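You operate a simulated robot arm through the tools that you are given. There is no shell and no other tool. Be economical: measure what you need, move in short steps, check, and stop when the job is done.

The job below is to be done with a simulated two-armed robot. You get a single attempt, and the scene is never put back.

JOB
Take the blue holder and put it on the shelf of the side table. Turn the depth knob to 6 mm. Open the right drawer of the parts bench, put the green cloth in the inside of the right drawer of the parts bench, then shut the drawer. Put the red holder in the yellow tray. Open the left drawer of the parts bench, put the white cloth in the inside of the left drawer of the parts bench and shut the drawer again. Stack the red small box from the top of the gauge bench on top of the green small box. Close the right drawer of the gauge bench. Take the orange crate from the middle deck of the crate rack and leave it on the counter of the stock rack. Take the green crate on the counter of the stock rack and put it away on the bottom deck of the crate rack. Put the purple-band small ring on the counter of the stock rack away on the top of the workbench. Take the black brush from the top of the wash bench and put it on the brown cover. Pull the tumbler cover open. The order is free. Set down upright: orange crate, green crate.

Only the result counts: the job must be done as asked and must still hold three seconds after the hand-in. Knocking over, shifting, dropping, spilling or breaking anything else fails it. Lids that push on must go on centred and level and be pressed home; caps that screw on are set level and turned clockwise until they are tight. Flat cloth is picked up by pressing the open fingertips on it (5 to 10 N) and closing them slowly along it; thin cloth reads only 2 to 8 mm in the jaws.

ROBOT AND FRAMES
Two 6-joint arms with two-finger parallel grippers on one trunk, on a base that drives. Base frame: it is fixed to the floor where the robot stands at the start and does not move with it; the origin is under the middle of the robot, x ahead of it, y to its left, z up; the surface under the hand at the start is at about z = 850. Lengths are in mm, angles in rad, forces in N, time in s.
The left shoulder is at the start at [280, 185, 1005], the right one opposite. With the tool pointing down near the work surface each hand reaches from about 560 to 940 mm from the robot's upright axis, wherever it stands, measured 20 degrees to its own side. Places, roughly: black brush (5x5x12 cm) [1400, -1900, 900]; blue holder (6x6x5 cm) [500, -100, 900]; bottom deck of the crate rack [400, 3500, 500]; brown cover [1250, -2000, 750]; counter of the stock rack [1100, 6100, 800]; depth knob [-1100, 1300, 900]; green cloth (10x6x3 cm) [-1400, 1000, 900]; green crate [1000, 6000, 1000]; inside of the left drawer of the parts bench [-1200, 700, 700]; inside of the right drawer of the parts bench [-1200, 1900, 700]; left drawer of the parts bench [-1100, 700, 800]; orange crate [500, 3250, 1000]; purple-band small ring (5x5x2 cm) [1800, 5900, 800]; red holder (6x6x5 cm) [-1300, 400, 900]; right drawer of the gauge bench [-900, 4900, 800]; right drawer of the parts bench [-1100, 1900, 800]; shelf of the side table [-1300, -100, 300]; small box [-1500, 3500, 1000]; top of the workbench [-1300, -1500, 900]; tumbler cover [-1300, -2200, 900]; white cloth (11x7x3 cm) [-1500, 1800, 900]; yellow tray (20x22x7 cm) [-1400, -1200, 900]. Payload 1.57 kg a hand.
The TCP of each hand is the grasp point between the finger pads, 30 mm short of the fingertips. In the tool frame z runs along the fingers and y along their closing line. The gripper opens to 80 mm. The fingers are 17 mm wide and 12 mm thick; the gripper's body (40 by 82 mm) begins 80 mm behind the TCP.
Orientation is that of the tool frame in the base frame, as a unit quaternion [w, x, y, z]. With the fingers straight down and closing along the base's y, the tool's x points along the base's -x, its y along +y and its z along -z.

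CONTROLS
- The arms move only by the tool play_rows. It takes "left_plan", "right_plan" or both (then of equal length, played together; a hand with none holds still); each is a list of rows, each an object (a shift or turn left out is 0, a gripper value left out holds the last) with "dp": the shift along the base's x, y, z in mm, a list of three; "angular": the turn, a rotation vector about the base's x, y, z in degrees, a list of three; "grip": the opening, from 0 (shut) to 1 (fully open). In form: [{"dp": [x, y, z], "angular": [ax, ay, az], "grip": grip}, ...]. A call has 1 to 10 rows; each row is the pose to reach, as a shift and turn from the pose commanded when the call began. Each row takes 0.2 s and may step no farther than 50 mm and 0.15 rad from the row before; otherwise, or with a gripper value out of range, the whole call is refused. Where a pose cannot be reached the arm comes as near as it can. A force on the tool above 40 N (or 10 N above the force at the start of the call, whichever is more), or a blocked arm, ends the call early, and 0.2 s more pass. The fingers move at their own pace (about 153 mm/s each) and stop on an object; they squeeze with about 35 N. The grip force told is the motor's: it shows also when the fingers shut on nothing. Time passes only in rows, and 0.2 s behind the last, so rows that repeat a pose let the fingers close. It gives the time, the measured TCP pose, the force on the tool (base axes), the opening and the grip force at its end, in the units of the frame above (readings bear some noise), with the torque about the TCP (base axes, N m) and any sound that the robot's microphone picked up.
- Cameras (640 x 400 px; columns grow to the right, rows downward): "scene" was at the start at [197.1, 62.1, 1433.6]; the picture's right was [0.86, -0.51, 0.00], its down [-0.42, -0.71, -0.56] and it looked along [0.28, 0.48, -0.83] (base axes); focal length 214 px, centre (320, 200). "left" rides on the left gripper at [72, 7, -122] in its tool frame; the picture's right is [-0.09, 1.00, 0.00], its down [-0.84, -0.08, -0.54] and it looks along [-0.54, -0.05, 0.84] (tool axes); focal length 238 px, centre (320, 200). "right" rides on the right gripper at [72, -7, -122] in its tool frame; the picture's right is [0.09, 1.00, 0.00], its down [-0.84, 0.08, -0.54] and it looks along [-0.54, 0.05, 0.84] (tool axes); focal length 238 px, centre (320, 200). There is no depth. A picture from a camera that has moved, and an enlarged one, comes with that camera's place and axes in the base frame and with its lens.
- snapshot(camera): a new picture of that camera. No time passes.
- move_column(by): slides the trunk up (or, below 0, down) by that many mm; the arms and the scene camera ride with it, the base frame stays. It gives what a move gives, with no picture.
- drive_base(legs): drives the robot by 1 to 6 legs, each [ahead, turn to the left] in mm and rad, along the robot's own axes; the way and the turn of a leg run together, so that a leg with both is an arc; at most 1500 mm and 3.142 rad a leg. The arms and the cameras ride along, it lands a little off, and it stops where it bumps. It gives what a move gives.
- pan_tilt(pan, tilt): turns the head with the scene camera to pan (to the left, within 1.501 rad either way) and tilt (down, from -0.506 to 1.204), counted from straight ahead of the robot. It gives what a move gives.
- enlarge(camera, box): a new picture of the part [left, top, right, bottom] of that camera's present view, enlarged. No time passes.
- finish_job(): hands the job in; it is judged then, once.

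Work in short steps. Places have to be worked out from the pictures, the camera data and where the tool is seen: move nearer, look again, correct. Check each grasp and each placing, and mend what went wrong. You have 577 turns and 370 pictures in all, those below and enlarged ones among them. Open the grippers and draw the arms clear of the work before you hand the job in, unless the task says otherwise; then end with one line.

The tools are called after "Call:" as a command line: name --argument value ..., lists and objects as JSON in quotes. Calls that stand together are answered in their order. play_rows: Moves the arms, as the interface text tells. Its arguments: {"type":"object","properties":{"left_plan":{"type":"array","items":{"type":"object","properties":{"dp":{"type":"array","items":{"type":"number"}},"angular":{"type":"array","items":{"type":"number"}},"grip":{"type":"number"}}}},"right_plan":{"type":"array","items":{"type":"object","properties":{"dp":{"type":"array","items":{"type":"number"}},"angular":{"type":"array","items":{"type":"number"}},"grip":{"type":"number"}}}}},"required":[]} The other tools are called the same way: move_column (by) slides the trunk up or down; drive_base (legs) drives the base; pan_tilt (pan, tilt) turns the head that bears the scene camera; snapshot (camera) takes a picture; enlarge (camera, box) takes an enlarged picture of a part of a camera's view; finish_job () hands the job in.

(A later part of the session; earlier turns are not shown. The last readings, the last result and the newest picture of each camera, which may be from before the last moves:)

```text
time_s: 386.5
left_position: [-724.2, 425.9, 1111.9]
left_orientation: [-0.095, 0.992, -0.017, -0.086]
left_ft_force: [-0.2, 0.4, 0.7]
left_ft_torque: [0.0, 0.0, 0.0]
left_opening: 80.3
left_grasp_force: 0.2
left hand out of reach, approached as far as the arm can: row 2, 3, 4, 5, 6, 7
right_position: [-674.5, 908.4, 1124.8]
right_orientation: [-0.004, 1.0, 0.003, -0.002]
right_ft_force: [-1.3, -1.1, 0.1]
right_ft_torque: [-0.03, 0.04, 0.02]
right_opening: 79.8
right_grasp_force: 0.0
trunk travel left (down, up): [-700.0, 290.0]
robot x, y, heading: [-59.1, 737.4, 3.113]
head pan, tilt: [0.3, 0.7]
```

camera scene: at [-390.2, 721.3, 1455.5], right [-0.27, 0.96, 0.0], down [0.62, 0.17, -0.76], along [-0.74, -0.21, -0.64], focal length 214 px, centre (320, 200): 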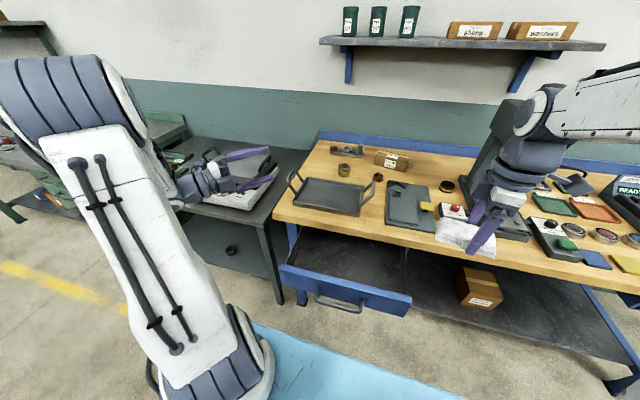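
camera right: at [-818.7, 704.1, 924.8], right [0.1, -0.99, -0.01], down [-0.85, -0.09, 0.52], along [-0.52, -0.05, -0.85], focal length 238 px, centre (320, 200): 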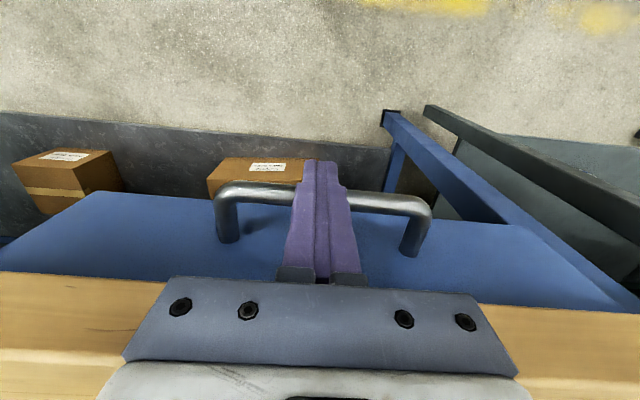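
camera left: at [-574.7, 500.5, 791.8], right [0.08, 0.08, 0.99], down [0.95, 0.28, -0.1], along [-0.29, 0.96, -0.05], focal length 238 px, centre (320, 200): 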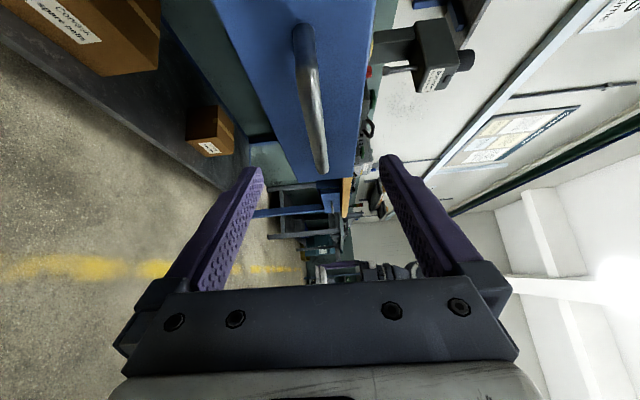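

The left hand needs a last levelling; I bring it a bit nearer and correct.

Call:
play_rows --left_plan '[{"dp": [20, 5, 0], "angular": [0, 0, 0]}, {"dp": [40, 10, 0], "angular": [-5.5, -4.8, 0]}, {"dp": [60, 15, 0], "angular": [-11, -9.6, 0]}]'

```text
time_s: 387.3
left_position: [-688.4, 434.5, 1099.5]
left_orientation: [-0.092, 0.992, -0.019, -0.083]
left_ft_force: [-0.1, 0.6, 0.3]
left_ft_torque: [0.01, -0.02, 0.02]
left_opening: 80.1
left_grasp_force: 0.1
left hand out of reach, approached as far as the arm can: row 2, 3
right_position: [-674.8, 908.7, 1125.1]
right_orientation: [-0.003, 1.0, 0.004, -0.001]
right_ft_force: [-1.0, -0.7, 0.0]
right_ft_torque: [0.0, -0.03, 0.0]
right_opening: 80.0
right_grasp_force: 0.0
trunk travel left (down, up): [-700.0, 290.0]
robot x, y, heading: [-60.4, 739.7, 3.116]
head pan, tilt: [0.3, 0.7]
```

The arm seems caught at a wrist limit on this turning path. I go back along it and return by the original path instead.

Call:
play_rows --left_plan '[{"dp": [-20, -5, 0], "angular": [5.5, 4.8, 0]}, {"dp": [-40, -10, 10], "angular": [11, 9.6, 0]}]'

Call:
play_rows --left_plan '[{"dp": [-5, 0, 5], "angular": [-2.66, 5.71, -5.71]}, {"dp": [-10, 0, 10], "angular": [-5.32, 11.42, -11.42]}, {"dp": [-15, 0, 15], "angular": [-7.98, 17.13, -17.13]}, {"dp": [-20, 0, 20], "angular": [-10.64, 22.84, -22.84]}, {"dp": [-20, 0, 30], "angular": [-13.3, 28.55, -28.55]}, {"dp": [-20, 0, 30], "angular": [-15.96, 34.26, -34.26]}, {"dp": [-20, 0, 30], "angular": [-18.62, 39.97, -39.97]}, {"dp": [-20, 0, 30], "angular": [-21.28, 45.68, -45.68]}, {"dp": [-20, 0, 30], "angular": [-23.94, 51.39, -51.39]}, {"dp": [-20, 0, 30], "angular": [-26.6, 57.1, -57.1]}]'

```text
time_s: 387.9
left_position: [-729.5, 425.2, 1111.1]
left_orientation: [-0.184, 0.968, -0.016, -0.168]
left_ft_force: [0.4, 0.4, 0.2]
left_ft_torque: [-0.01, 0.02, -0.02]
left_opening: 79.9
left_grasp_force: 0.1
right_position: [-674.2, 908.2, 1124.6]
right_orientation: [-0.004, 1.0, 0.004, -0.001]
right_ft_force: [0.6, 0.6, -0.5]
right_ft_torque: [0.0, 0.01, 0.01]
right_opening: 80.0
right_grasp_force: 0.0
trunk travel left (down, up): [-700.0, 290.0]
robot x, y, heading: [-61.9, 738.7, 3.112]
head pan, tilt: [0.3, 0.7]
```

```text
time_s: 390.1
left_position: [-749.0, 424.8, 1139.8]
left_orientation: [0.0, 0.668, -0.572, -0.476]
left_ft_force: [-0.6, -0.2, 0.4]
left_ft_torque: [0.0, -0.01, 0.02]
left_opening: 79.9
left_grasp_force: 0.1
right_position: [-674.9, 908.0, 1123.8]
right_orientation: [-0.003, 1.0, 0.002, -0.001]
right_ft_force: [0.3, 0.4, 0.2]
right_ft_torque: [0.0, -0.01, -0.02]
right_opening: 79.9
right_grasp_force: 0.1
trunk travel left (down, up): [-700.0, 290.0]
robot x, y, heading: [-60.9, 737.5, 3.114]
head pan, tilt: [0.3, 0.7]
```

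From here I tilt straight to fingers-down at yaw ≈-80°, a pose known to work, then yaw back.

Call:
play_rows --left_plan '[{"angular": [-5.3, -6.2, 0]}, {"angular": [-10.6, -12.3, 0]}, {"angular": [-15.9, -18.5, 0]}, {"dp": [20, 0, -10], "angular": [-21.2, -24.7, 0]}, {"dp": [40, 0, -20], "angular": [-26.5, -30.8, 0]}, {"dp": [50, 0, -30], "angular": [-31.8, -37, 0]}, {"dp": [60, 0, -30], "angular": [-37, -43.1, 0]}]'

```text
time_s: 391.7
left_position: [-702.7, 424.2, 1111.1]
left_orientation: [0.0, 0.753, -0.645, -0.129]
left_ft_force: [-0.5, 0.2, 0.0]
left_ft_torque: [0.0, -0.02, -0.02]
left_opening: 80.3
left_grasp_force: 0.0
left hand out of reach, approached as far as the arm can: row 6, 7
right_position: [-674.7, 909.4, 1124.3]
right_orientation: [-0.003, 1.0, 0.004, -0.001]
right_ft_force: [-0.3, 0.4, 0.3]
right_ft_torque: [-0.04, 0.03, -0.02]
right_opening: 80.0
right_grasp_force: 0.1
trunk travel left (down, up): [-700.0, 290.0]
robot x, y, heading: [-57.4, 736.6, 3.117]
head pan, tilt: [0.3, 0.7]
```

Still caught 15° off. I return to the exact horizontal pose at the place where the first turn ended, then retrace the original path.

Call:
play_rows --left_plan '[{"dp": [-11, 5, 4], "angular": [-1.58, 8.02, 0.04]}, {"dp": [-22, 10, 8], "angular": [-3.16, 16.04, 0.08]}, {"dp": [-33, 15, 12], "angular": [-4.74, 24.06, 0.12]}, {"dp": [-44, 20, 16], "angular": [-6.32, 32.08, 0.16]}, {"dp": [-55, 25, 20], "angular": [-7.9, 40.1, 0.2]}, {"dp": [-66, 30, 24], "angular": [-9.48, 48.1, 0.24]}, {"dp": [-77, 35, 28], "angular": [-11.06, 56.1, 0.28]}, {"dp": [-88, 40, 32], "angular": [-12.64, 64.2, 0.32]}, {"dp": [-99, 45, 36], "angular": [-14.2, 72.2, 0.36]}, {"dp": [-110, 47, 40], "angular": [-15.8, 80.2, 0.4]}]'

```text
time_s: 393.9
left_position: [-812.6, 469.6, 1149.5]
left_orientation: [0.51, 0.489, -0.502, -0.499]
left_ft_force: [0.1, -0.2, 0.1]
left_ft_torque: [-0.01, -0.04, 0.0]
left_opening: 80.0
left_grasp_force: 0.1
right_position: [-674.4, 908.0, 1124.1]
right_orientation: [-0.004, 1.0, 0.003, -0.001]
right_ft_force: [1.1, 0.2, 0.3]
right_ft_torque: [0.02, 0.03, 0.03]
right_opening: 80.2
right_grasp_force: 0.0
trunk travel left (down, up): [-700.0, 290.0]
robot x, y, heading: [-61.3, 736.3, 3.116]
head pan, tilt: [0.3, 0.7]
```

Call:
play_rows --left_plan '[{"dp": [12, -6, 0], "angular": [4.9, -4.9, 4.9]}, {"dp": [24, -12, 0], "angular": [9.8, -9.8, 9.8]}, {"dp": [36, -18, 0], "angular": [14.7, -14.7, 14.7]}, {"dp": [48, -24, 0], "angular": [19.6, -19.6, 19.6]}, {"dp": [70, -38, -3], "angular": [24.5, -24.5, 24.5]}, {"dp": [95, -53, -6], "angular": [29.4, -29.4, 29.4]}, {"dp": [120, -70, -10], "angular": [34.3, -34.3, 34.3]}, {"dp": [145, -87, -14], "angular": [39.2, -39.2, 39.2]}, {"dp": [170, -104, -18], "angular": [44.1, -44.1, 44.1]}, {"dp": [195, -120, -22], "angular": [49, -49, 49]}]'

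Call:
play_rows --left_plan '[{"dp": [25, -15, -5], "angular": [4.9, -4.9, 4.9]}, {"dp": [50, -30, -10], "angular": [9.8, -9.8, 9.8]}, {"dp": [75, -45, -15], "angular": [14.7, -14.7, 14.7]}, {"dp": [95, -55, -20], "angular": [19.6, -19.6, 19.6]}, {"dp": [95, -55, -20], "angular": [20.3, -20.3, 20.3]}]'

```text
time_s: 396.1
left_position: [-700.3, 404.8, 1140.5]
left_orientation: [0.293, 0.852, -0.29, -0.322]
left_ft_force: [0.0, 0.4, -0.9]
left_ft_torque: [0.0, -0.01, 0.0]
left_opening: 80.0
left_grasp_force: 0.2
left hand out of reach, approached as far as the arm can: row 7, 8, 9, 10
right_position: [-674.3, 908.0, 1124.5]
right_orientation: [-0.004, 1.0, 0.004, -0.001]
right_ft_force: [-0.2, 0.3, -0.2]
right_ft_torque: [-0.04, 0.02, 0.0]
right_opening: 79.9
right_grasp_force: 0.1
trunk travel left (down, up): [-700.0, 290.0]
robot x, y, heading: [-57.8, 737.0, 3.117]
head pan, tilt: [0.3, 0.7]
```

```text
time_s: 397.3
left_position: [-606.6, 347.7, 1123.2]
left_orientation: [0.136, 0.971, -0.123, -0.156]
left_ft_force: [-0.6, 0.1, -1.0]
left_ft_torque: [0.02, -0.02, -0.02]
left_opening: 79.9
left_grasp_force: 0.1
left hand out of reach, approached as far as the arm can: row 1
right_position: [-674.5, 908.1, 1123.5]
right_orientation: [-0.003, 1.0, 0.003, -0.001]
right_ft_force: [1.0, 0.6, -0.2]
right_ft_torque: [-0.02, -0.01, 0.04]
right_opening: 80.0
right_grasp_force: 0.0
trunk travel left (down, up): [-700.0, 290.0]
robot x, y, heading: [-60.9, 738.5, 3.116]
head pan, tilt: [0.3, 0.7]
```

Back on the good branch. I finish the remaining 28° of turn.

Call:
play_rows --left_plan '[{"dp": [5, -3, 0], "angular": [3.91, -4.49, 3.54]}, {"dp": [10, -6, 0], "angular": [7.82, -8.97, 7.07]}, {"dp": [15, -9, 0], "angular": [11.74, -13.46, 10.6]}, {"dp": [20, -12, 0], "angular": [15.65, -17.95, 14.15]}]'

```text
time_s: 398.3
left_position: [-586.4, 334.1, 1123.0]
left_orientation: [0.001, 1.0, -0.001, -0.002]
left_ft_force: [0.0, -0.5, 0.4]
left_ft_torque: [-0.02, 0.01, -0.02]
left_opening: 80.2
left_grasp_force: 0.1
right_position: [-674.0, 907.6, 1125.4]
right_orientation: [-0.003, 1.0, 0.003, -0.001]
right_ft_force: [-0.1, 0.3, -0.3]
right_ft_torque: [-0.02, 0.02, -0.05]
right_opening: 79.9
right_grasp_force: 0.1
trunk travel left (down, up): [-700.0, 290.0]
robot x, y, heading: [-57.7, 735.2, 3.115]
head pan, tilt: [0.3, 0.7]
```

Left hand is square again. Now the gauge bench: I drive up the aisle to y≈3300 along x≈-300.

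Call:
drive_base --legs '[[240, 0], [0, -1.545]]'

Call:
pan_tilt --pan 0 --tilt 0.4

Call:
snapshot --camera "scene"

```text
time_s: 403.7
left_position: [-729.2, 1248.7, 1123.2]
left_orientation: [0.0, 0.725, -0.689, -0.003]
left_ft_force: [0.1, 0.5, 0.1]
left_ft_torque: [-0.02, -0.01, 0.02]
left_opening: 79.8
left_grasp_force: 0.1
right_position: [-160.9, 1367.5, 1124.5]
right_orientation: [-0.003, 0.728, -0.686, 0.002]
right_ft_force: [0.6, 0.3, 0.9]
right_ft_torque: [0.02, 0.01, -0.01]
right_opening: 79.8
right_grasp_force: 0.1
trunk travel left (down, up): [-700.0, 290.0]
robot x, y, heading: [-301.8, 746.1, 1.596]
head pan, tilt: [0.3, 0.7]
```

```text
time_s: 404.5
left_position: [-728.7, 1249.9, 1122.5]
left_orientation: [0.0, 0.724, -0.69, -0.002]
left_ft_force: [0.4, -0.3, -0.5]
left_ft_torque: [0.01, 0.01, 0.02]
left_opening: 79.9
left_grasp_force: 0.0
right_position: [-160.3, 1366.6, 1125.0]
right_orientation: [-0.002, 0.727, -0.687, 0.002]
right_ft_force: [0.5, -0.3, -0.5]
right_ft_torque: [-0.02, -0.01, 0.01]
right_opening: 80.0
right_grasp_force: 0.1
trunk travel left (down, up): [-700.0, 290.0]
robot x, y, heading: [-298.7, 742.0, 1.595]
head pan, tilt: [0.0, 0.4]
```

```text
205 pictures are left
camera scene: at [-304.9, 997.6, 1482.3], right [1.0, 0.03, 0.0], down [0.01, -0.39, -0.92], along [-0.02, 0.92, -0.39], focal length 214 px, centre (320, 200)
```

scene: 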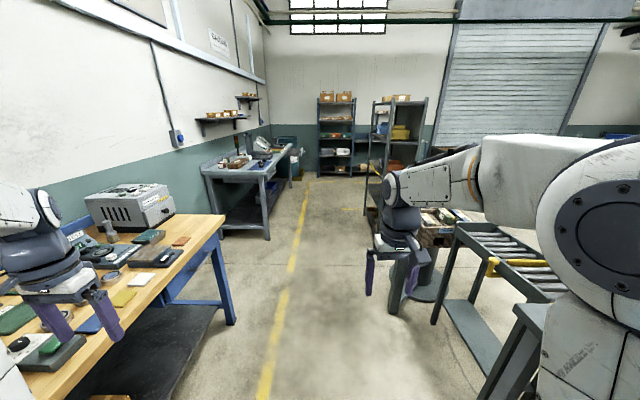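

The aisle is clear between x≈-700 and 200. I drive 2300 mm up to y≈3050 and look.

Call:
drive_base --legs '[[1150, -0.02], [1150, 0]]'

Call:
pan_tilt --pan 0.8 --tilt 0.5

Call:
snapshot --camera "scene"

Call:
pan_tilt --pan -0.8 --tilt 0.5

Call:
snapshot --camera "scene"

```text
time_s: 415.6
left_position: [-746.8, 3494.5, 1123.2]
left_orientation: [-0.001, 0.721, -0.693, -0.003]
left_ft_force: [-0.4, 0.0, -0.1]
left_ft_torque: [0.0, 0.0, -0.01]
left_opening: 79.9
left_grasp_force: 0.0
right_position: [-178.3, 3609.9, 1124.4]
right_orientation: [-0.003, 0.726, -0.687, 0.001]
right_ft_force: [0.3, -0.3, 0.3]
right_ft_torque: [0.0, 0.01, -0.01]
right_opening: 80.0
right_grasp_force: 0.1
trunk travel left (down, up): [-700.0, 290.0]
robot x, y, heading: [-319.4, 2989.3, 1.591]
head pan, tilt: [0.0, 0.4]
```

```text
time_s: 416.7
left_position: [-746.8, 3494.8, 1122.5]
left_orientation: [-0.001, 0.722, -0.692, -0.003]
left_ft_force: [-0.1, 0.4, -0.7]
left_ft_torque: [-0.02, 0.0, -0.03]
left_opening: 79.8
left_grasp_force: 0.0
right_position: [-177.7, 3608.3, 1125.3]
right_orientation: [-0.003, 0.726, -0.687, 0.003]
right_ft_force: [0.0, 0.3, 0.5]
right_ft_torque: [-0.01, 0.0, -0.03]
right_opening: 80.1
right_grasp_force: 0.0
trunk travel left (down, up): [-700.0, 290.0]
robot x, y, heading: [-326.4, 2983.8, 1.588]
head pan, tilt: [0.799, 0.499]
```

```text
204 pictures are left
camera scene: at [-389.8, 3210.3, 1473.3], right [0.68, 0.73, 0.0], down [0.35, -0.33, -0.88], along [-0.64, 0.6, -0.48], focal length 214 px, centre (320, 200)
```

scene: 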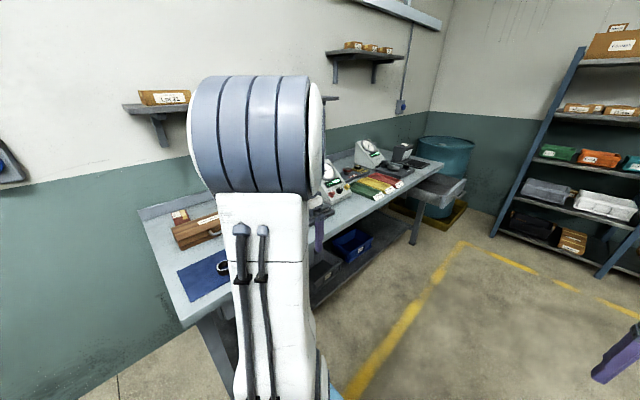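

```text
time_s: 418.4
left_position: [-746.6, 3494.6, 1122.2]
left_orientation: [0.0, 0.722, -0.692, -0.003]
left_ft_force: [-0.3, 0.6, 1.1]
left_ft_torque: [-0.05, 0.0, -0.02]
left_opening: 79.8
left_grasp_force: 0.1
right_position: [-178.4, 3609.4, 1124.7]
right_orientation: [-0.003, 0.726, -0.688, 0.002]
right_ft_force: [0.6, 1.7, 0.6]
right_ft_torque: [-0.01, 0.0, 0.04]
right_opening: 80.0
right_grasp_force: 0.0
trunk travel left (down, up): [-700.0, 290.0]
robot x, y, heading: [-322.3, 2990.5, 1.591]
head pan, tilt: [-0.799, 0.499]
```

```text
203 pictures are left
camera scene: at [-259.4, 3212.7, 1473.3], right [0.71, -0.7, 0.0], down [-0.34, -0.34, -0.88], along [0.62, 0.62, -0.48], focal length 214 px, centre (320, 200)
```

scene: 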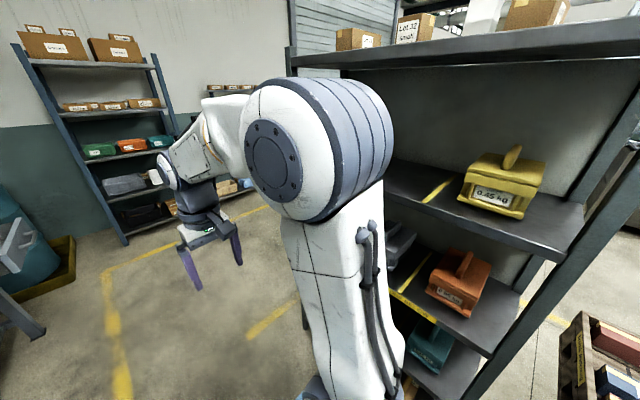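

The crate rack (orange crate on its middle deck) is on my right and the gauge bench on my left. I advance and turn to the gauge bench for the small boxes.

Call:
drive_base --legs '[[280, 0], [0, 1.55]]'

Call:
pan_tilt --pan 0 --tilt 0.6

Call:
snapshot --camera "scene"

Call:
snapshot --camera "right"

```text
time_s: 424.1
left_position: [-848.1, 2861.7, 1122.9]
left_orientation: [0.002, 1.0, 0.005, -0.002]
left_ft_force: [0.2, -1.2, -1.0]
left_ft_torque: [0.02, 0.02, 0.02]
left_opening: 79.9
left_grasp_force: 0.0
right_position: [-943.7, 3433.8, 1125.1]
right_orientation: [-0.003, 1.0, 0.01, -0.001]
right_ft_force: [0.2, -1.4, -0.9]
right_ft_torque: [-0.02, 0.04, -0.01]
right_opening: 79.9
right_grasp_force: 0.1
trunk travel left (down, up): [-700.0, 290.0]
robot x, y, heading: [-330.8, 3270.7, 3.129]
head pan, tilt: [-0.799, 0.499]
```

```text
time_s: 425.2
left_position: [-848.2, 2862.2, 1123.7]
left_orientation: [0.002, 1.0, 0.005, -0.003]
left_ft_force: [-0.3, -0.2, -0.6]
left_ft_torque: [0.02, 0.0, 0.01]
left_opening: 79.9
left_grasp_force: 0.2
right_position: [-944.0, 3435.1, 1124.6]
right_orientation: [-0.004, 1.0, 0.01, 0.0]
right_ft_force: [-0.9, -0.2, -1.0]
right_ft_torque: [0.03, 0.0, -0.05]
right_opening: 80.0
right_grasp_force: 0.0
trunk travel left (down, up): [-700.0, 290.0]
robot x, y, heading: [-324.5, 3274.1, 3.132]
head pan, tilt: [0.0, 0.6]
```

```text
202 pictures are left
camera scene: at [-573.9, 3276.1, 1464.2], right [0.01, 1.0, 0.0], down [0.56, -0.01, -0.83], along [-0.83, 0.01, -0.56], focal length 214 px, centre (320, 200)
```

scene: 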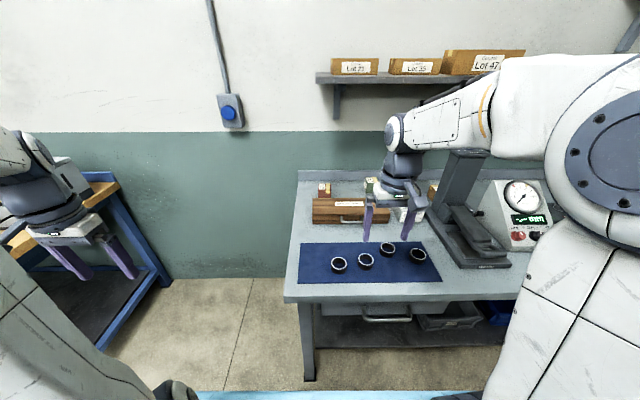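

```text
201 pictures are left
camera right: at [-871.5, 3442.3, 1247.0], right [0.11, -0.99, -0.01], down [-0.83, -0.1, 0.54], along [-0.54, -0.06, -0.84], focal length 238 px, centre (320, 200)
```

right: 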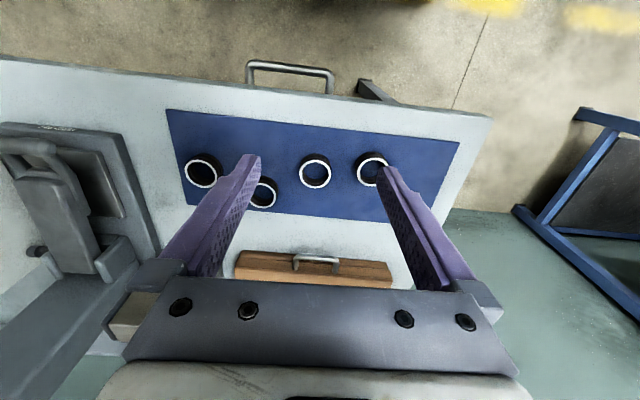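

Call:
enlarge --camera "scene" --box '[290, 160, 450, 290]'

```text
3.08 times, centred on (370, 225) of scene
camera zoom: at [-573.9, 3276.1, 1464.2], right [0.01, 1.0, 0.0], down [0.56, -0.01, -0.83], along [-0.83, 0.01, -0.56], focal length 660 px, centre (166, 123)
```

zoom: 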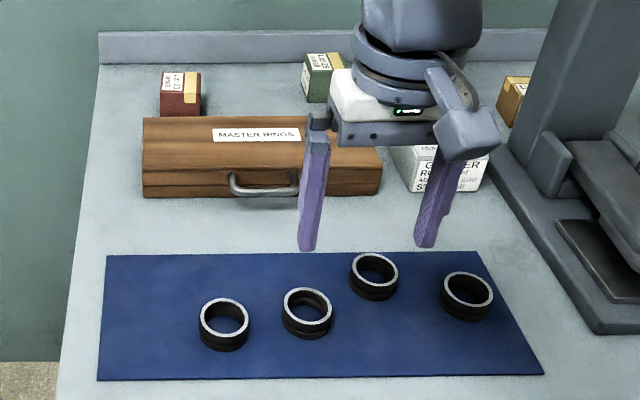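

The red and green small boxes stand behind the wooden case. I drive 220 mm nearer and look with the right hand's camera from above.

Call:
drive_base --legs '[[220, 0]]'

Call:
play_rows --right_plan '[{"dp": [-40, 0, 5]}, {"dp": [-80, 0, 10]}, {"dp": [-120, 0, 15]}]'

Call:
snapshot --camera "right"

Call:
snapshot --camera "scene"

```text
time_s: 426.9
left_position: [-1071.4, 2865.9, 1123.9]
left_orientation: [0.001, 1.0, 0.004, -0.002]
left_ft_force: [1.1, 0.0, 1.1]
left_ft_torque: [-0.01, 0.02, 0.04]
left_opening: 79.8
left_grasp_force: 0.1
right_position: [-1164.5, 3437.7, 1125.1]
right_orientation: [-0.003, 1.0, 0.01, -0.001]
right_ft_force: [0.6, -0.3, 0.3]
right_ft_torque: [-0.02, 0.02, 0.0]
right_opening: 80.2
right_grasp_force: 0.2
trunk travel left (down, up): [-700.0, 290.0]
robot x, y, heading: [-546.8, 3274.7, 3.124]
head pan, tilt: [0.0, 0.6]
```

```text
time_s: 427.7
left_position: [-1070.3, 2865.8, 1123.2]
left_orientation: [0.002, 1.0, 0.004, -0.004]
left_ft_force: [0.6, -0.3, 0.2]
left_ft_torque: [-0.01, 0.01, 0.0]
left_opening: 79.9
left_grasp_force: 0.0
right_position: [-1284.4, 3437.6, 1140.0]
right_orientation: [-0.003, 1.0, 0.009, 0.0]
right_ft_force: [-0.3, -0.2, 1.3]
right_ft_torque: [0.0, 0.03, 0.0]
right_opening: 80.1
right_grasp_force: 0.2
trunk travel left (down, up): [-700.0, 290.0]
robot x, y, heading: [-548.2, 3273.4, 3.126]
head pan, tilt: [0.0, 0.6]
```

```text
199 pictures are left
camera right: at [-1213.8, 3445.7, 1262.0], right [0.11, -0.99, -0.01], down [-0.83, -0.1, 0.54], along [-0.54, -0.05, -0.84], focal length 238 px, centre (320, 200)
```

right: 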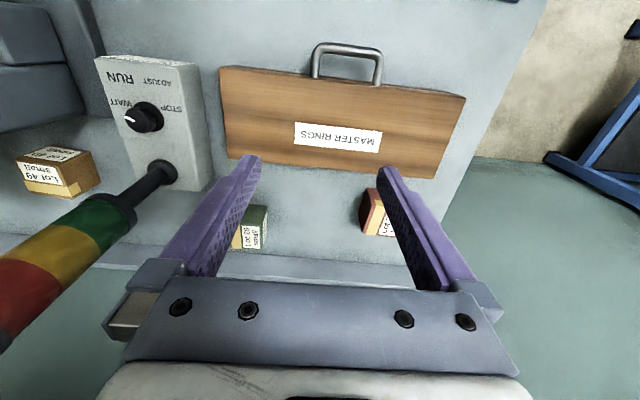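

```text
198 pictures are left
camera scene: at [-795.4, 3279.3, 1464.2], right [0.01, 1.0, 0.0], down [0.56, -0.01, -0.83], along [-0.83, 0.01, -0.56], focal length 214 px, centre (320, 200)
```

scene: 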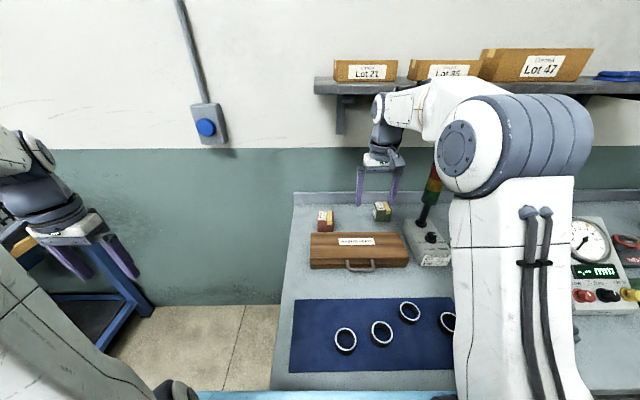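

Red box at about [-1437,3322], green at [-1494,3538]; a signal tower stands at [-1430,3697]. I'll use the left hand from y≈3570; I back off and tuck the right hand high and aside.

Call:
drive_base --legs '[[-220, 0]]'

Call:
play_rows --right_plan '[{"dp": [33, 30, 16]}, {"dp": [66, 60, 32]}, {"dp": [99, 90, 48]}, {"dp": [132, 120, 64]}, {"dp": [165, 150, 80]}, {"dp": [198, 180, 96]}, {"dp": [231, 210, 112]}, {"dp": [264, 240, 128]}, {"dp": [297, 270, 144]}, {"dp": [330, 300, 160]}]'

Call:
drive_base --legs '[[0, -1.571], [300, 0], [0, 1.571]]'

Call:
snapshot --camera "scene"

```text
time_s: 429.4
left_position: [-849.4, 2862.3, 1123.2]
left_orientation: [0.002, 1.0, 0.006, -0.001]
left_ft_force: [0.8, -0.4, 0.7]
left_ft_torque: [0.0, -0.05, -0.03]
left_opening: 79.9
left_grasp_force: 0.1
right_position: [-1066.5, 3434.8, 1139.1]
right_orientation: [-0.003, 1.0, 0.01, 0.0]
right_ft_force: [0.0, 0.2, 0.2]
right_ft_torque: [-0.01, -0.01, -0.02]
right_opening: 79.9
right_grasp_force: 0.1
trunk travel left (down, up): [-700.0, 290.0]
robot x, y, heading: [-331.6, 3270.0, 3.126]
head pan, tilt: [0.0, 0.6]
```

```text
time_s: 431.6
left_position: [-849.4, 2862.4, 1121.9]
left_orientation: [0.002, 1.0, 0.005, -0.003]
left_ft_force: [-0.2, -0.1, -0.8]
left_ft_torque: [0.01, -0.01, 0.02]
left_opening: 80.0
left_grasp_force: 0.0
right_position: [-734.6, 3735.1, 1298.5]
right_orientation: [-0.004, 1.0, 0.011, -0.001]
right_ft_force: [0.5, 0.6, 0.2]
right_ft_torque: [0.0, 0.0, -0.02]
right_opening: 79.8
right_grasp_force: 0.1
trunk travel left (down, up): [-700.0, 290.0]
robot x, y, heading: [-331.4, 3271.3, 3.131]
head pan, tilt: [0.0, 0.6]
```

```text
time_s: 441.2
left_position: [-847.3, 3152.3, 1122.7]
left_orientation: [0.002, 1.0, 0.009, -0.003]
left_ft_force: [-0.2, 0.0, -0.4]
left_ft_torque: [-0.01, 0.0, 0.02]
left_opening: 80.0
left_grasp_force: 0.1
right_position: [-740.7, 4026.4, 1299.0]
right_orientation: [-0.003, 1.0, 0.014, -0.001]
right_ft_force: [-0.5, 0.1, 0.5]
right_ft_torque: [0.0, -0.01, -0.01]
right_opening: 80.0
right_grasp_force: 0.0
trunk travel left (down, up): [-700.0, 290.0]
robot x, y, heading: [-331.2, 3565.7, 3.134]
head pan, tilt: [0.0, 0.6]
```

```text
197 pictures are left
camera scene: at [-576.9, 3568.3, 1464.2], right [0.0, 1.0, 0.0], down [0.56, 0.0, -0.83], along [-0.83, 0.0, -0.56], focal length 214 px, centre (320, 200)
```

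scene: 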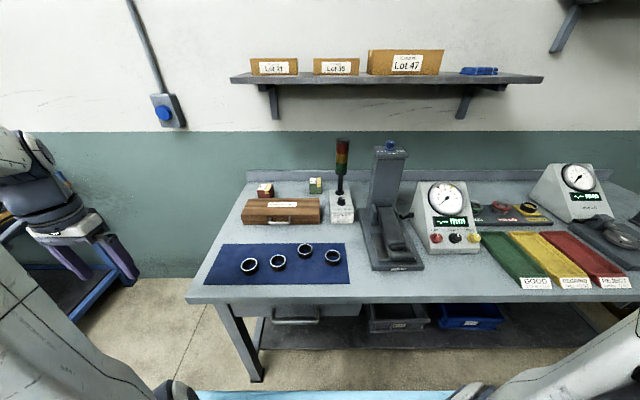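

Clear view. The bench's front-left leg is near y≈3231, so I drive in with a slight shift to y≈3595.

Call:
drive_base --legs '[[0, -0.1], [290, 0], [0, 0.1]]'

Call:
play_rows --left_plan '[{"dp": [-40, 20, 0]}, {"dp": [-80, 40, 0]}, {"dp": [-120, 60, 0]}, {"dp": [-160, 80, 0]}, {"dp": [-195, 100, 0]}, {"dp": [-225, 120, 0]}]'

Call:
snapshot --camera "left"

Call:
snapshot --camera "scene"

```text
time_s: 444.3
left_position: [-1136.3, 3181.8, 1123.1]
left_orientation: [0.002, 1.0, 0.009, -0.002]
left_ft_force: [-0.6, 0.1, -0.2]
left_ft_torque: [-0.01, 0.02, -0.02]
left_opening: 80.1
left_grasp_force: 0.1
right_position: [-1030.5, 4055.3, 1298.4]
right_orientation: [-0.002, 1.0, 0.015, -0.001]
right_ft_force: [0.1, -0.2, -0.8]
right_ft_torque: [-0.03, 0.01, 0.0]
right_opening: 79.9
right_grasp_force: 0.2
trunk travel left (down, up): [-700.0, 290.0]
robot x, y, heading: [-616.5, 3598.8, 3.137]
head pan, tilt: [0.0, 0.6]
```

```text
time_s: 445.7
left_position: [-1361.5, 3302.7, 1123.2]
left_orientation: [0.002, 1.0, 0.011, -0.001]
left_ft_force: [1.3, -0.7, -0.7]
left_ft_torque: [-0.01, 0.0, -0.01]
left_opening: 80.0
left_grasp_force: 0.1
right_position: [-1031.0, 4055.1, 1298.6]
right_orientation: [-0.003, 1.0, 0.015, 0.0]
right_ft_force: [-0.7, -0.3, 0.0]
right_ft_torque: [-0.02, 0.03, 0.01]
right_opening: 79.8
right_grasp_force: 0.1
trunk travel left (down, up): [-700.0, 290.0]
robot x, y, heading: [-616.9, 3594.3, 3.134]
head pan, tilt: [0.0, 0.6]
```

```text
196 pictures are left
camera left: at [-1290.2, 3297.6, 1243.7], right [-0.07, -1.0, 0.0], down [-0.84, 0.06, 0.55], along [-0.54, 0.04, -0.84], focal length 238 px, centre (320, 200)
```

left: 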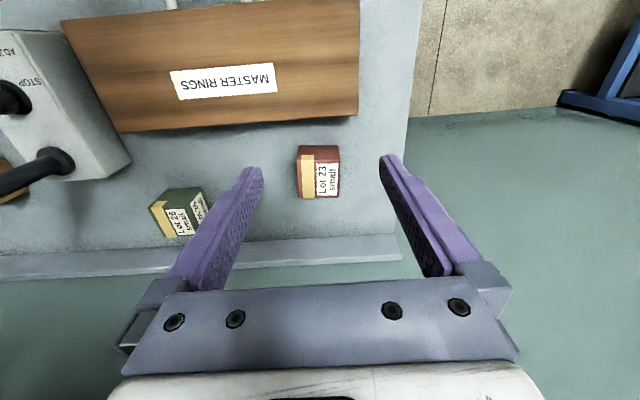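

```text
195 pictures are left
camera scene: at [-865.5, 3597.9, 1464.2], right [0.0, 1.0, 0.0], down [0.56, 0.0, -0.83], along [-0.83, 0.0, -0.56], focal length 214 px, centre (320, 200)
```

scene: 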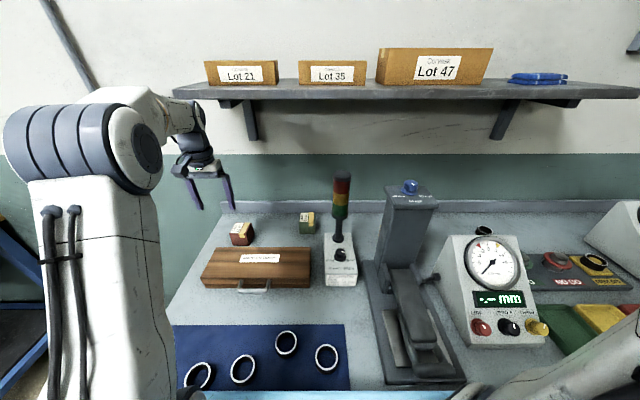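

Call:
enlarge --camera "scene" --box '[200, 190, 360, 290]'

Call:
enlarge --camera "left" --box '[130, 110, 370, 260]'

```text
4.00 times, centred on (280, 240) of scene
camera zoom: at [-865.5, 3597.9, 1464.2], right [0.0, 1.0, 0.0], down [0.56, 0.0, -0.83], along [-0.83, 0.0, -0.56], focal length 858 px, centre (480, 40)
```

zoom: 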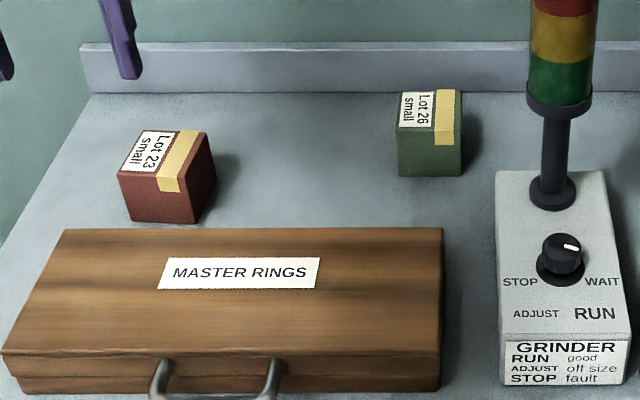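

```text
2.67 times, centred on (250, 185) of left
camera zoom: at [-1290.2, 3297.6, 1243.7], right [-0.07, -1.0, 0.0], down [-0.84, 0.06, 0.55], along [-0.54, 0.04, -0.84], focal length 636 px, centre (507, 240)
```

zoom: 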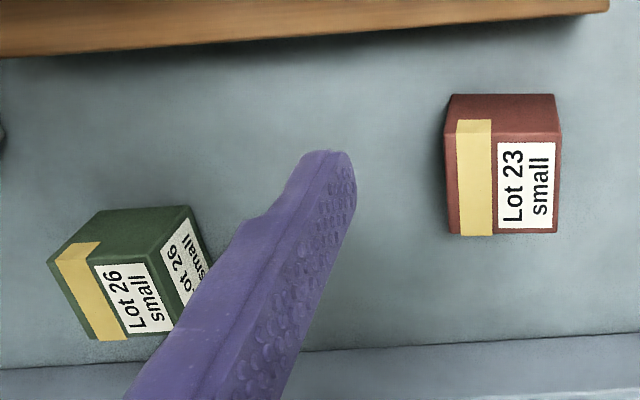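

Red box top centre is [-1453,3311,930] (about 6 cm cube, yaw ≈-5°), green top centre [-1516,3556,930]. I move over the red box and check.

Call:
play_rows --left_plan '[{"dp": [-40, 4, -20], "angular": [0, 0, -3]}, {"dp": [-80, 8, -50], "angular": [0, 0, -6.5]}, {"dp": [-92, 8, -90], "angular": [0, 0, -6.5]}, {"dp": [-92, 8, -120], "angular": [0, 0, -6.5]}]'

Call:
snapshot --camera "left"

```text
refused: row 2 steps farther than a row can; nothing moved
```

```text
192 pictures are left
camera left: at [-1290.2, 3297.6, 1243.7], right [-0.07, -1.0, 0.0], down [-0.84, 0.06, 0.55], along [-0.54, 0.04, -0.84], focal length 238 px, centre (320, 200)
```

left: 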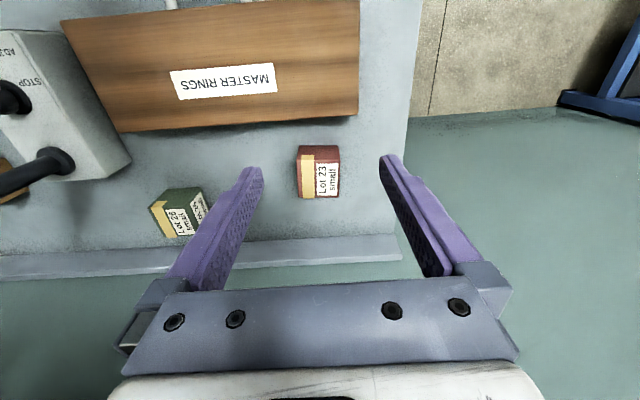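

Call:
play_rows --left_plan '[{"dp": [-35, 4, -20], "angular": [0, 0, -3]}, {"dp": [-70, 8, -45], "angular": [0, 0, -6.5]}, {"dp": [-92, 8, -80], "angular": [0, 0, -6.5]}, {"dp": [-92, 8, -120], "angular": [0, 0, -6.5]}]'

Call:
snapshot --camera "left"

```text
time_s: 446.7
left_position: [-1455.0, 3309.6, 1004.2]
left_orientation: [0.001, 0.999, -0.048, -0.001]
left_ft_force: [-0.1, -1.0, 0.3]
left_ft_torque: [0.02, 0.01, 0.0]
left_opening: 80.2
left_grasp_force: 0.1
right_position: [-1029.9, 4055.9, 1298.6]
right_orientation: [-0.003, 1.0, 0.016, -0.001]
right_ft_force: [0.2, -0.3, -0.1]
right_ft_torque: [0.03, 0.0, -0.01]
right_opening: 79.7
right_grasp_force: 0.0
trunk travel left (down, up): [-700.0, 290.0]
robot x, y, heading: [-620.8, 3594.6, 3.14]
head pan, tilt: [0.0, 0.6]
```

```text
191 pictures are left
camera left: at [-1383.4, 3296.5, 1123.8], right [-0.19, -0.98, 0.0], down [-0.82, 0.16, 0.55], along [-0.54, 0.1, -0.84], focal length 238 px, centre (320, 200)
```

left: 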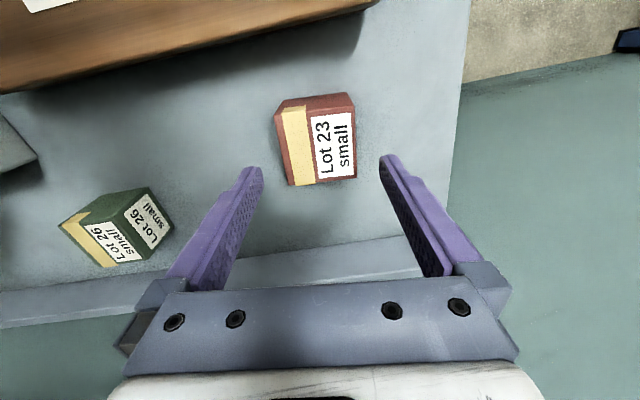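

Aligned over the red box. I descend to TCP≈905 and close.

Call:
play_rows --left_plan '[{"dp": [0, 1, -40]}, {"dp": [0, 1, -75]}, {"dp": [0, 1, -92]}, {"dp": [0, 1, -98]}, {"dp": [0, 1, -98], "grip": 0.7}, {"dp": [0, 1, -98], "grip": 0.4}, {"dp": [0, 1, -98], "grip": 0.4}]'

Call:
snapshot --camera "left"

```text
time_s: 448.4
left_position: [-1454.8, 3313.6, 910.7]
left_orientation: [0.0, 0.999, -0.048, -0.007]
left_ft_force: [3.9, 0.8, 10.7]
left_ft_torque: [0.46, -0.36, -0.06]
left_opening: 61.7
left_grasp_force: 35.3
right_position: [-1029.4, 4056.3, 1299.3]
right_orientation: [-0.004, 1.0, 0.014, 0.0]
right_ft_force: [-0.1, -0.3, 0.1]
right_ft_torque: [0.02, -0.01, 0.0]
right_opening: 80.0
right_grasp_force: 0.1
trunk travel left (down, up): [-700.0, 290.0]
robot x, y, heading: [-616.1, 3596.0, 3.135]
head pan, tilt: [0.0, 0.6]
stopped in row 7 (left hand): the force on the tool passed its limit at 40 N (the readings are from after the stop); the commanded pose is now the measured one
```

```text
190 pictures are left
camera left: at [-1382.0, 3300.8, 1030.4], right [-0.19, -0.98, 0.0], down [-0.82, 0.16, 0.55], along [-0.54, 0.1, -0.83], focal length 238 px, centre (320, 200)
```

left: 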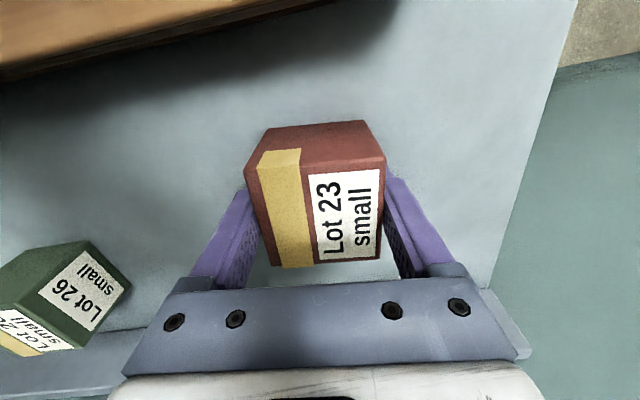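

The tips touched the bench (z≈880), so the grip is at the very bottom of the box. I regrip 14 mm higher so the tips stay clear of the green box.

Call:
play_rows --left_plan '[{"dp": [0, 0, 0], "grip": 0.95}, {"dp": [0, 0, 0], "grip": 0.95}, {"dp": [0, 0, 14], "angular": [0, 0.8, 0]}, {"dp": [0, 0, 14], "angular": [0, 0.8, 0], "grip": 0.6}, {"dp": [0, 0, 14], "angular": [0, 0.8, 0], "grip": 0.4}, {"dp": [0, 0, 14], "angular": [0, 0.8, 0], "grip": 0.4}]'

Call:
snapshot --camera "left"

```text
time_s: 449.8
left_position: [-1453.5, 3313.8, 921.3]
left_orientation: [0.0, 0.999, -0.047, -0.013]
left_ft_force: [0.0, -0.3, -0.8]
left_ft_torque: [0.01, 0.02, -0.01]
left_opening: 61.8
left_grasp_force: 34.9
right_position: [-1030.4, 4055.5, 1298.3]
right_orientation: [-0.003, 1.0, 0.015, 0.0]
right_ft_force: [-0.1, 0.0, -0.1]
right_ft_torque: [0.01, 0.02, 0.0]
right_opening: 79.9
right_grasp_force: 0.1
trunk travel left (down, up): [-700.0, 290.0]
robot x, y, heading: [-619.6, 3592.1, 3.138]
head pan, tilt: [0.0, 0.6]
```

```text
189 pictures are left
camera left: at [-1380.0, 3300.3, 1040.6], right [-0.19, -0.98, 0.0], down [-0.81, 0.16, 0.56], along [-0.55, 0.1, -0.83], focal length 238 px, centre (320, 200)
```

left: 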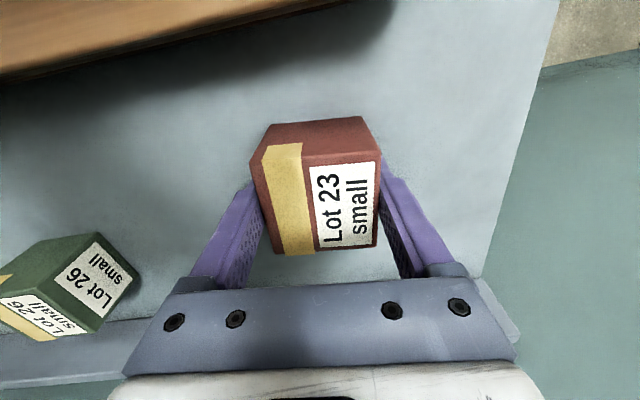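

Gripped at 62 mm, held level. I lift, raise the trunk 120 mm for reach, and move toward the green box.

Call:
play_rows --left_plan '[{"dp": [0, 0, 40]}, {"dp": [0, 0, 80]}, {"dp": [5, 0, 110]}]'

Call:
move_column --by 120

Call:
drive_base --legs '[[20, 0]]'

Call:
play_rows --left_plan '[{"dp": [0, 40, -10]}, {"dp": [0, 80, -20]}, {"dp": [-5, 120, -30]}, {"dp": [-10, 160, -40]}, {"dp": [-20, 200, -50]}]'

Call:
snapshot --camera "left"

Call:
snapshot --camera "scene"

```text
time_s: 450.6
left_position: [-1450.8, 3314.0, 1032.1]
left_orientation: [0.0, 0.999, -0.047, -0.012]
left_ft_force: [-0.2, 0.6, -2.2]
left_ft_torque: [-0.01, 0.0, 0.02]
left_opening: 61.6
left_grasp_force: 35.2
right_position: [-1029.3, 4056.0, 1298.1]
right_orientation: [-0.003, 1.0, 0.015, 0.0]
right_ft_force: [-0.4, 0.8, -0.1]
right_ft_torque: [0.0, -0.03, 0.01]
right_opening: 80.0
right_grasp_force: 0.1
trunk travel left (down, up): [-700.0, 290.0]
robot x, y, heading: [-616.5, 3595.9, 3.138]
head pan, tilt: [0.0, 0.6]
```

```text
time_s: 452.1
left_position: [-1398.2, 3322.8, 1095.4]
left_orientation: [-0.02, 0.995, -0.048, 0.082]
left_ft_force: [1.0, -0.3, -3.0]
left_ft_torque: [0.0, 0.01, -0.03]
left_opening: 61.5
left_grasp_force: 34.2
right_position: [-1029.3, 4055.0, 1421.1]
right_orientation: [-0.005, 1.0, 0.015, -0.001]
right_ft_force: [0.0, 0.2, -0.4]
right_ft_torque: [0.01, -0.02, -0.03]
right_opening: 80.0
right_grasp_force: 0.1
trunk travel left (down, up): [-819.0, 171.0]
robot x, y, heading: [-615.2, 3594.8, 3.135]
head pan, tilt: [0.0, 0.6]
stopped: the arm was blocked; the commanded pose is now the measured one
```

```text
time_s: 452.9
left_position: [-1406.5, 3321.9, 1086.5]
left_orientation: [-0.025, 0.995, -0.046, 0.089]
left_ft_force: [-0.5, 0.5, -2.8]
left_ft_torque: [-0.01, -0.02, -0.02]
left_opening: 61.8
left_grasp_force: 34.8
right_position: [-1042.8, 4053.6, 1419.4]
right_orientation: [-0.004, 1.0, 0.015, -0.004]
right_ft_force: [0.5, 0.1, -1.0]
right_ft_torque: [-0.01, -0.05, 0.01]
right_opening: 80.0
right_grasp_force: 0.1
trunk travel left (down, up): [-819.0, 171.0]
robot x, y, heading: [-637.7, 3594.5, 3.142]
head pan, tilt: [0.0, 0.6]
```

```text
time_s: 454.1
left_position: [-1435.6, 3523.2, 1033.7]
left_orientation: [-0.024, 0.994, -0.045, 0.092]
left_ft_force: [0.3, -0.1, -3.0]
left_ft_torque: [0.01, 0.02, -0.02]
left_opening: 61.7
left_grasp_force: 34.7
right_position: [-1049.4, 4055.5, 1417.6]
right_orientation: [-0.004, 1.0, 0.015, 0.0]
right_ft_force: [0.2, 0.4, -0.1]
right_ft_torque: [0.0, 0.05, 0.01]
right_opening: 80.2
right_grasp_force: 0.0
trunk travel left (down, up): [-819.0, 171.0]
robot x, y, heading: [-635.3, 3593.6, 3.14]
head pan, tilt: [0.0, 0.6]
```

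```text
188 pictures are left
camera left: at [-1387.9, 3506.5, 1165.9], right [-0.18, -0.98, -0.07], down [-0.91, 0.14, 0.38], along [-0.37, 0.13, -0.92], focal length 238 px, centre (320, 200)
```

left: 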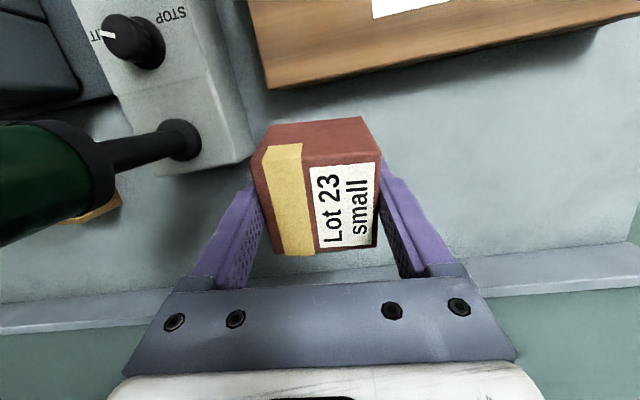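

```text
187 pictures are left
camera scene: at [-884.5, 3597.9, 1582.9], right [0.0, 1.0, 0.0], down [0.56, 0.0, -0.83], along [-0.83, 0.0, -0.56], focal length 214 px, centre (320, 200)
```

scene: 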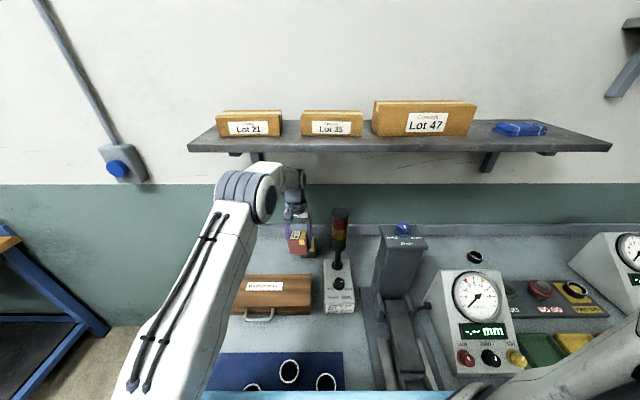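

The trunk's rise was blocked: the forearm met the wall shelf (underside z≈1379, front x≈-1409), tilting the hand; the shelf boxes look unmoved. I lower the trunk 60 mm, draw back a little and re-level the box.

Call:
play_rows --left_plan '[{"dp": [15, 0, 0], "angular": [-1.1, 6, -0.1]}, {"dp": [30, 0, 0], "angular": [-2.2, 12.1, -0.2]}]'

Call:
move_column --by -70

Call:
play_rows --left_plan '[{"dp": [0, 0, 35]}, {"dp": [0, 0, 60]}]'

Call:
snapshot --camera "scene"

Call:
snapshot --camera "left"

```text
time_s: 454.7
left_position: [-1402.6, 3523.4, 1035.4]
left_orientation: [-0.001, 0.999, -0.048, -0.013]
left_ft_force: [0.4, 0.3, -3.2]
left_ft_torque: [0.0, 0.04, 0.01]
left_opening: 61.9
left_grasp_force: 34.7
right_position: [-1048.2, 4057.2, 1418.4]
right_orientation: [-0.005, 1.0, 0.016, 0.0]
right_ft_force: [-0.2, -0.2, 0.0]
right_ft_torque: [-0.01, 0.0, 0.0]
right_opening: 80.0
right_grasp_force: 0.0
trunk travel left (down, up): [-819.0, 171.0]
robot x, y, heading: [-638.4, 3595.2, 3.137]
head pan, tilt: [0.0, 0.6]
```

```text
time_s: 455.7
left_position: [-1402.5, 3523.3, 963.5]
left_orientation: [0.0, 0.999, -0.048, -0.012]
left_ft_force: [-0.4, 1.0, -1.9]
left_ft_torque: [0.0, 0.0, 0.01]
left_opening: 61.8
left_grasp_force: 34.9
right_position: [-1048.7, 4056.3, 1348.0]
right_orientation: [-0.003, 1.0, 0.014, 0.0]
right_ft_force: [-0.1, -0.3, 0.1]
right_ft_torque: [0.0, 0.0, 0.02]
right_opening: 80.1
right_grasp_force: 0.1
trunk travel left (down, up): [-749.0, 241.0]
robot x, y, heading: [-640.5, 3597.5, 3.142]
head pan, tilt: [0.0, 0.6]
```

```text
time_s: 456.3
left_position: [-1403.0, 3523.2, 1024.6]
left_orientation: [0.002, 0.999, -0.048, -0.012]
left_ft_force: [-0.1, 0.6, -2.8]
left_ft_torque: [0.0, 0.0, -0.02]
left_opening: 61.8
left_grasp_force: 35.2
right_position: [-1047.8, 4055.5, 1347.8]
right_orientation: [-0.003, 1.0, 0.015, 0.0]
right_ft_force: [0.5, 0.0, 0.2]
right_ft_torque: [0.0, 0.0, 0.0]
right_opening: 79.9
right_grasp_force: 0.1
trunk travel left (down, up): [-749.0, 241.0]
robot x, y, heading: [-636.9, 3597.6, 3.14]
head pan, tilt: [0.0, 0.6]
```

```text
186 pictures are left
camera scene: at [-884.7, 3598.0, 1512.9], right [0.0, 1.0, 0.0], down [0.57, 0.0, -0.82], along [-0.82, 0.0, -0.57], focal length 214 px, centre (320, 200)
```

scene: 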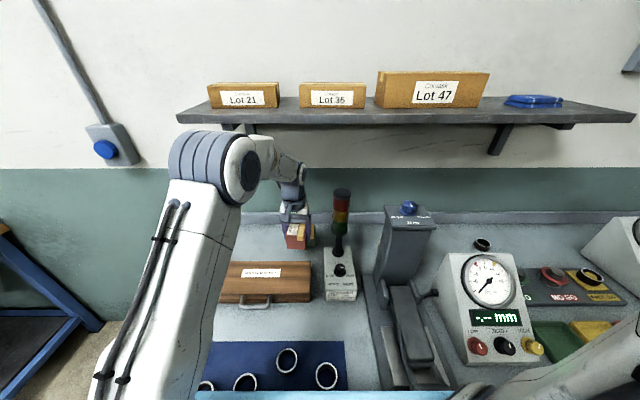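

```text
185 pictures are left
camera left: at [-1328.5, 3510.1, 1143.6], right [-0.19, -0.98, 0.0], down [-0.81, 0.16, 0.56], along [-0.55, 0.1, -0.83], focal length 238 px, centre (320, 200)
```

left: 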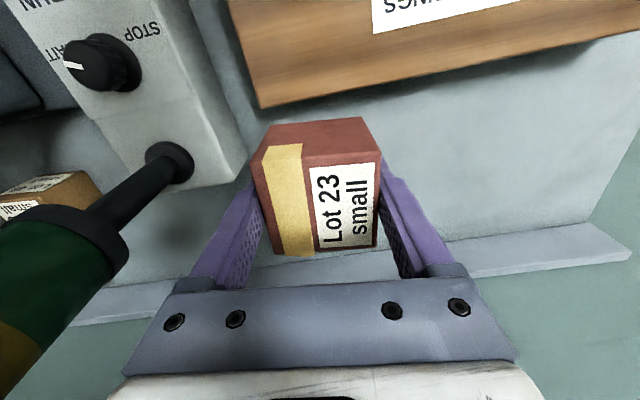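

Call:
enlarge --camera "scene" --box '[260, 170, 370, 260]'

```text
4.44 times, centred on (315, 215) of scene
camera zoom: at [-884.7, 3598.0, 1512.9], right [0.0, 1.0, 0.0], down [0.57, 0.0, -0.82], along [-0.82, 0.0, -0.57], focal length 953 px, centre (342, 133)
```

zoom: 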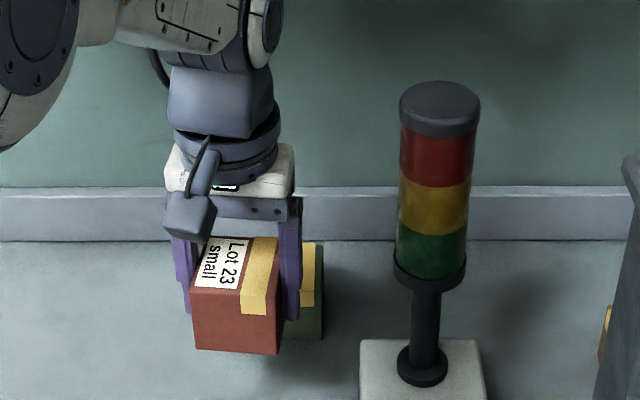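

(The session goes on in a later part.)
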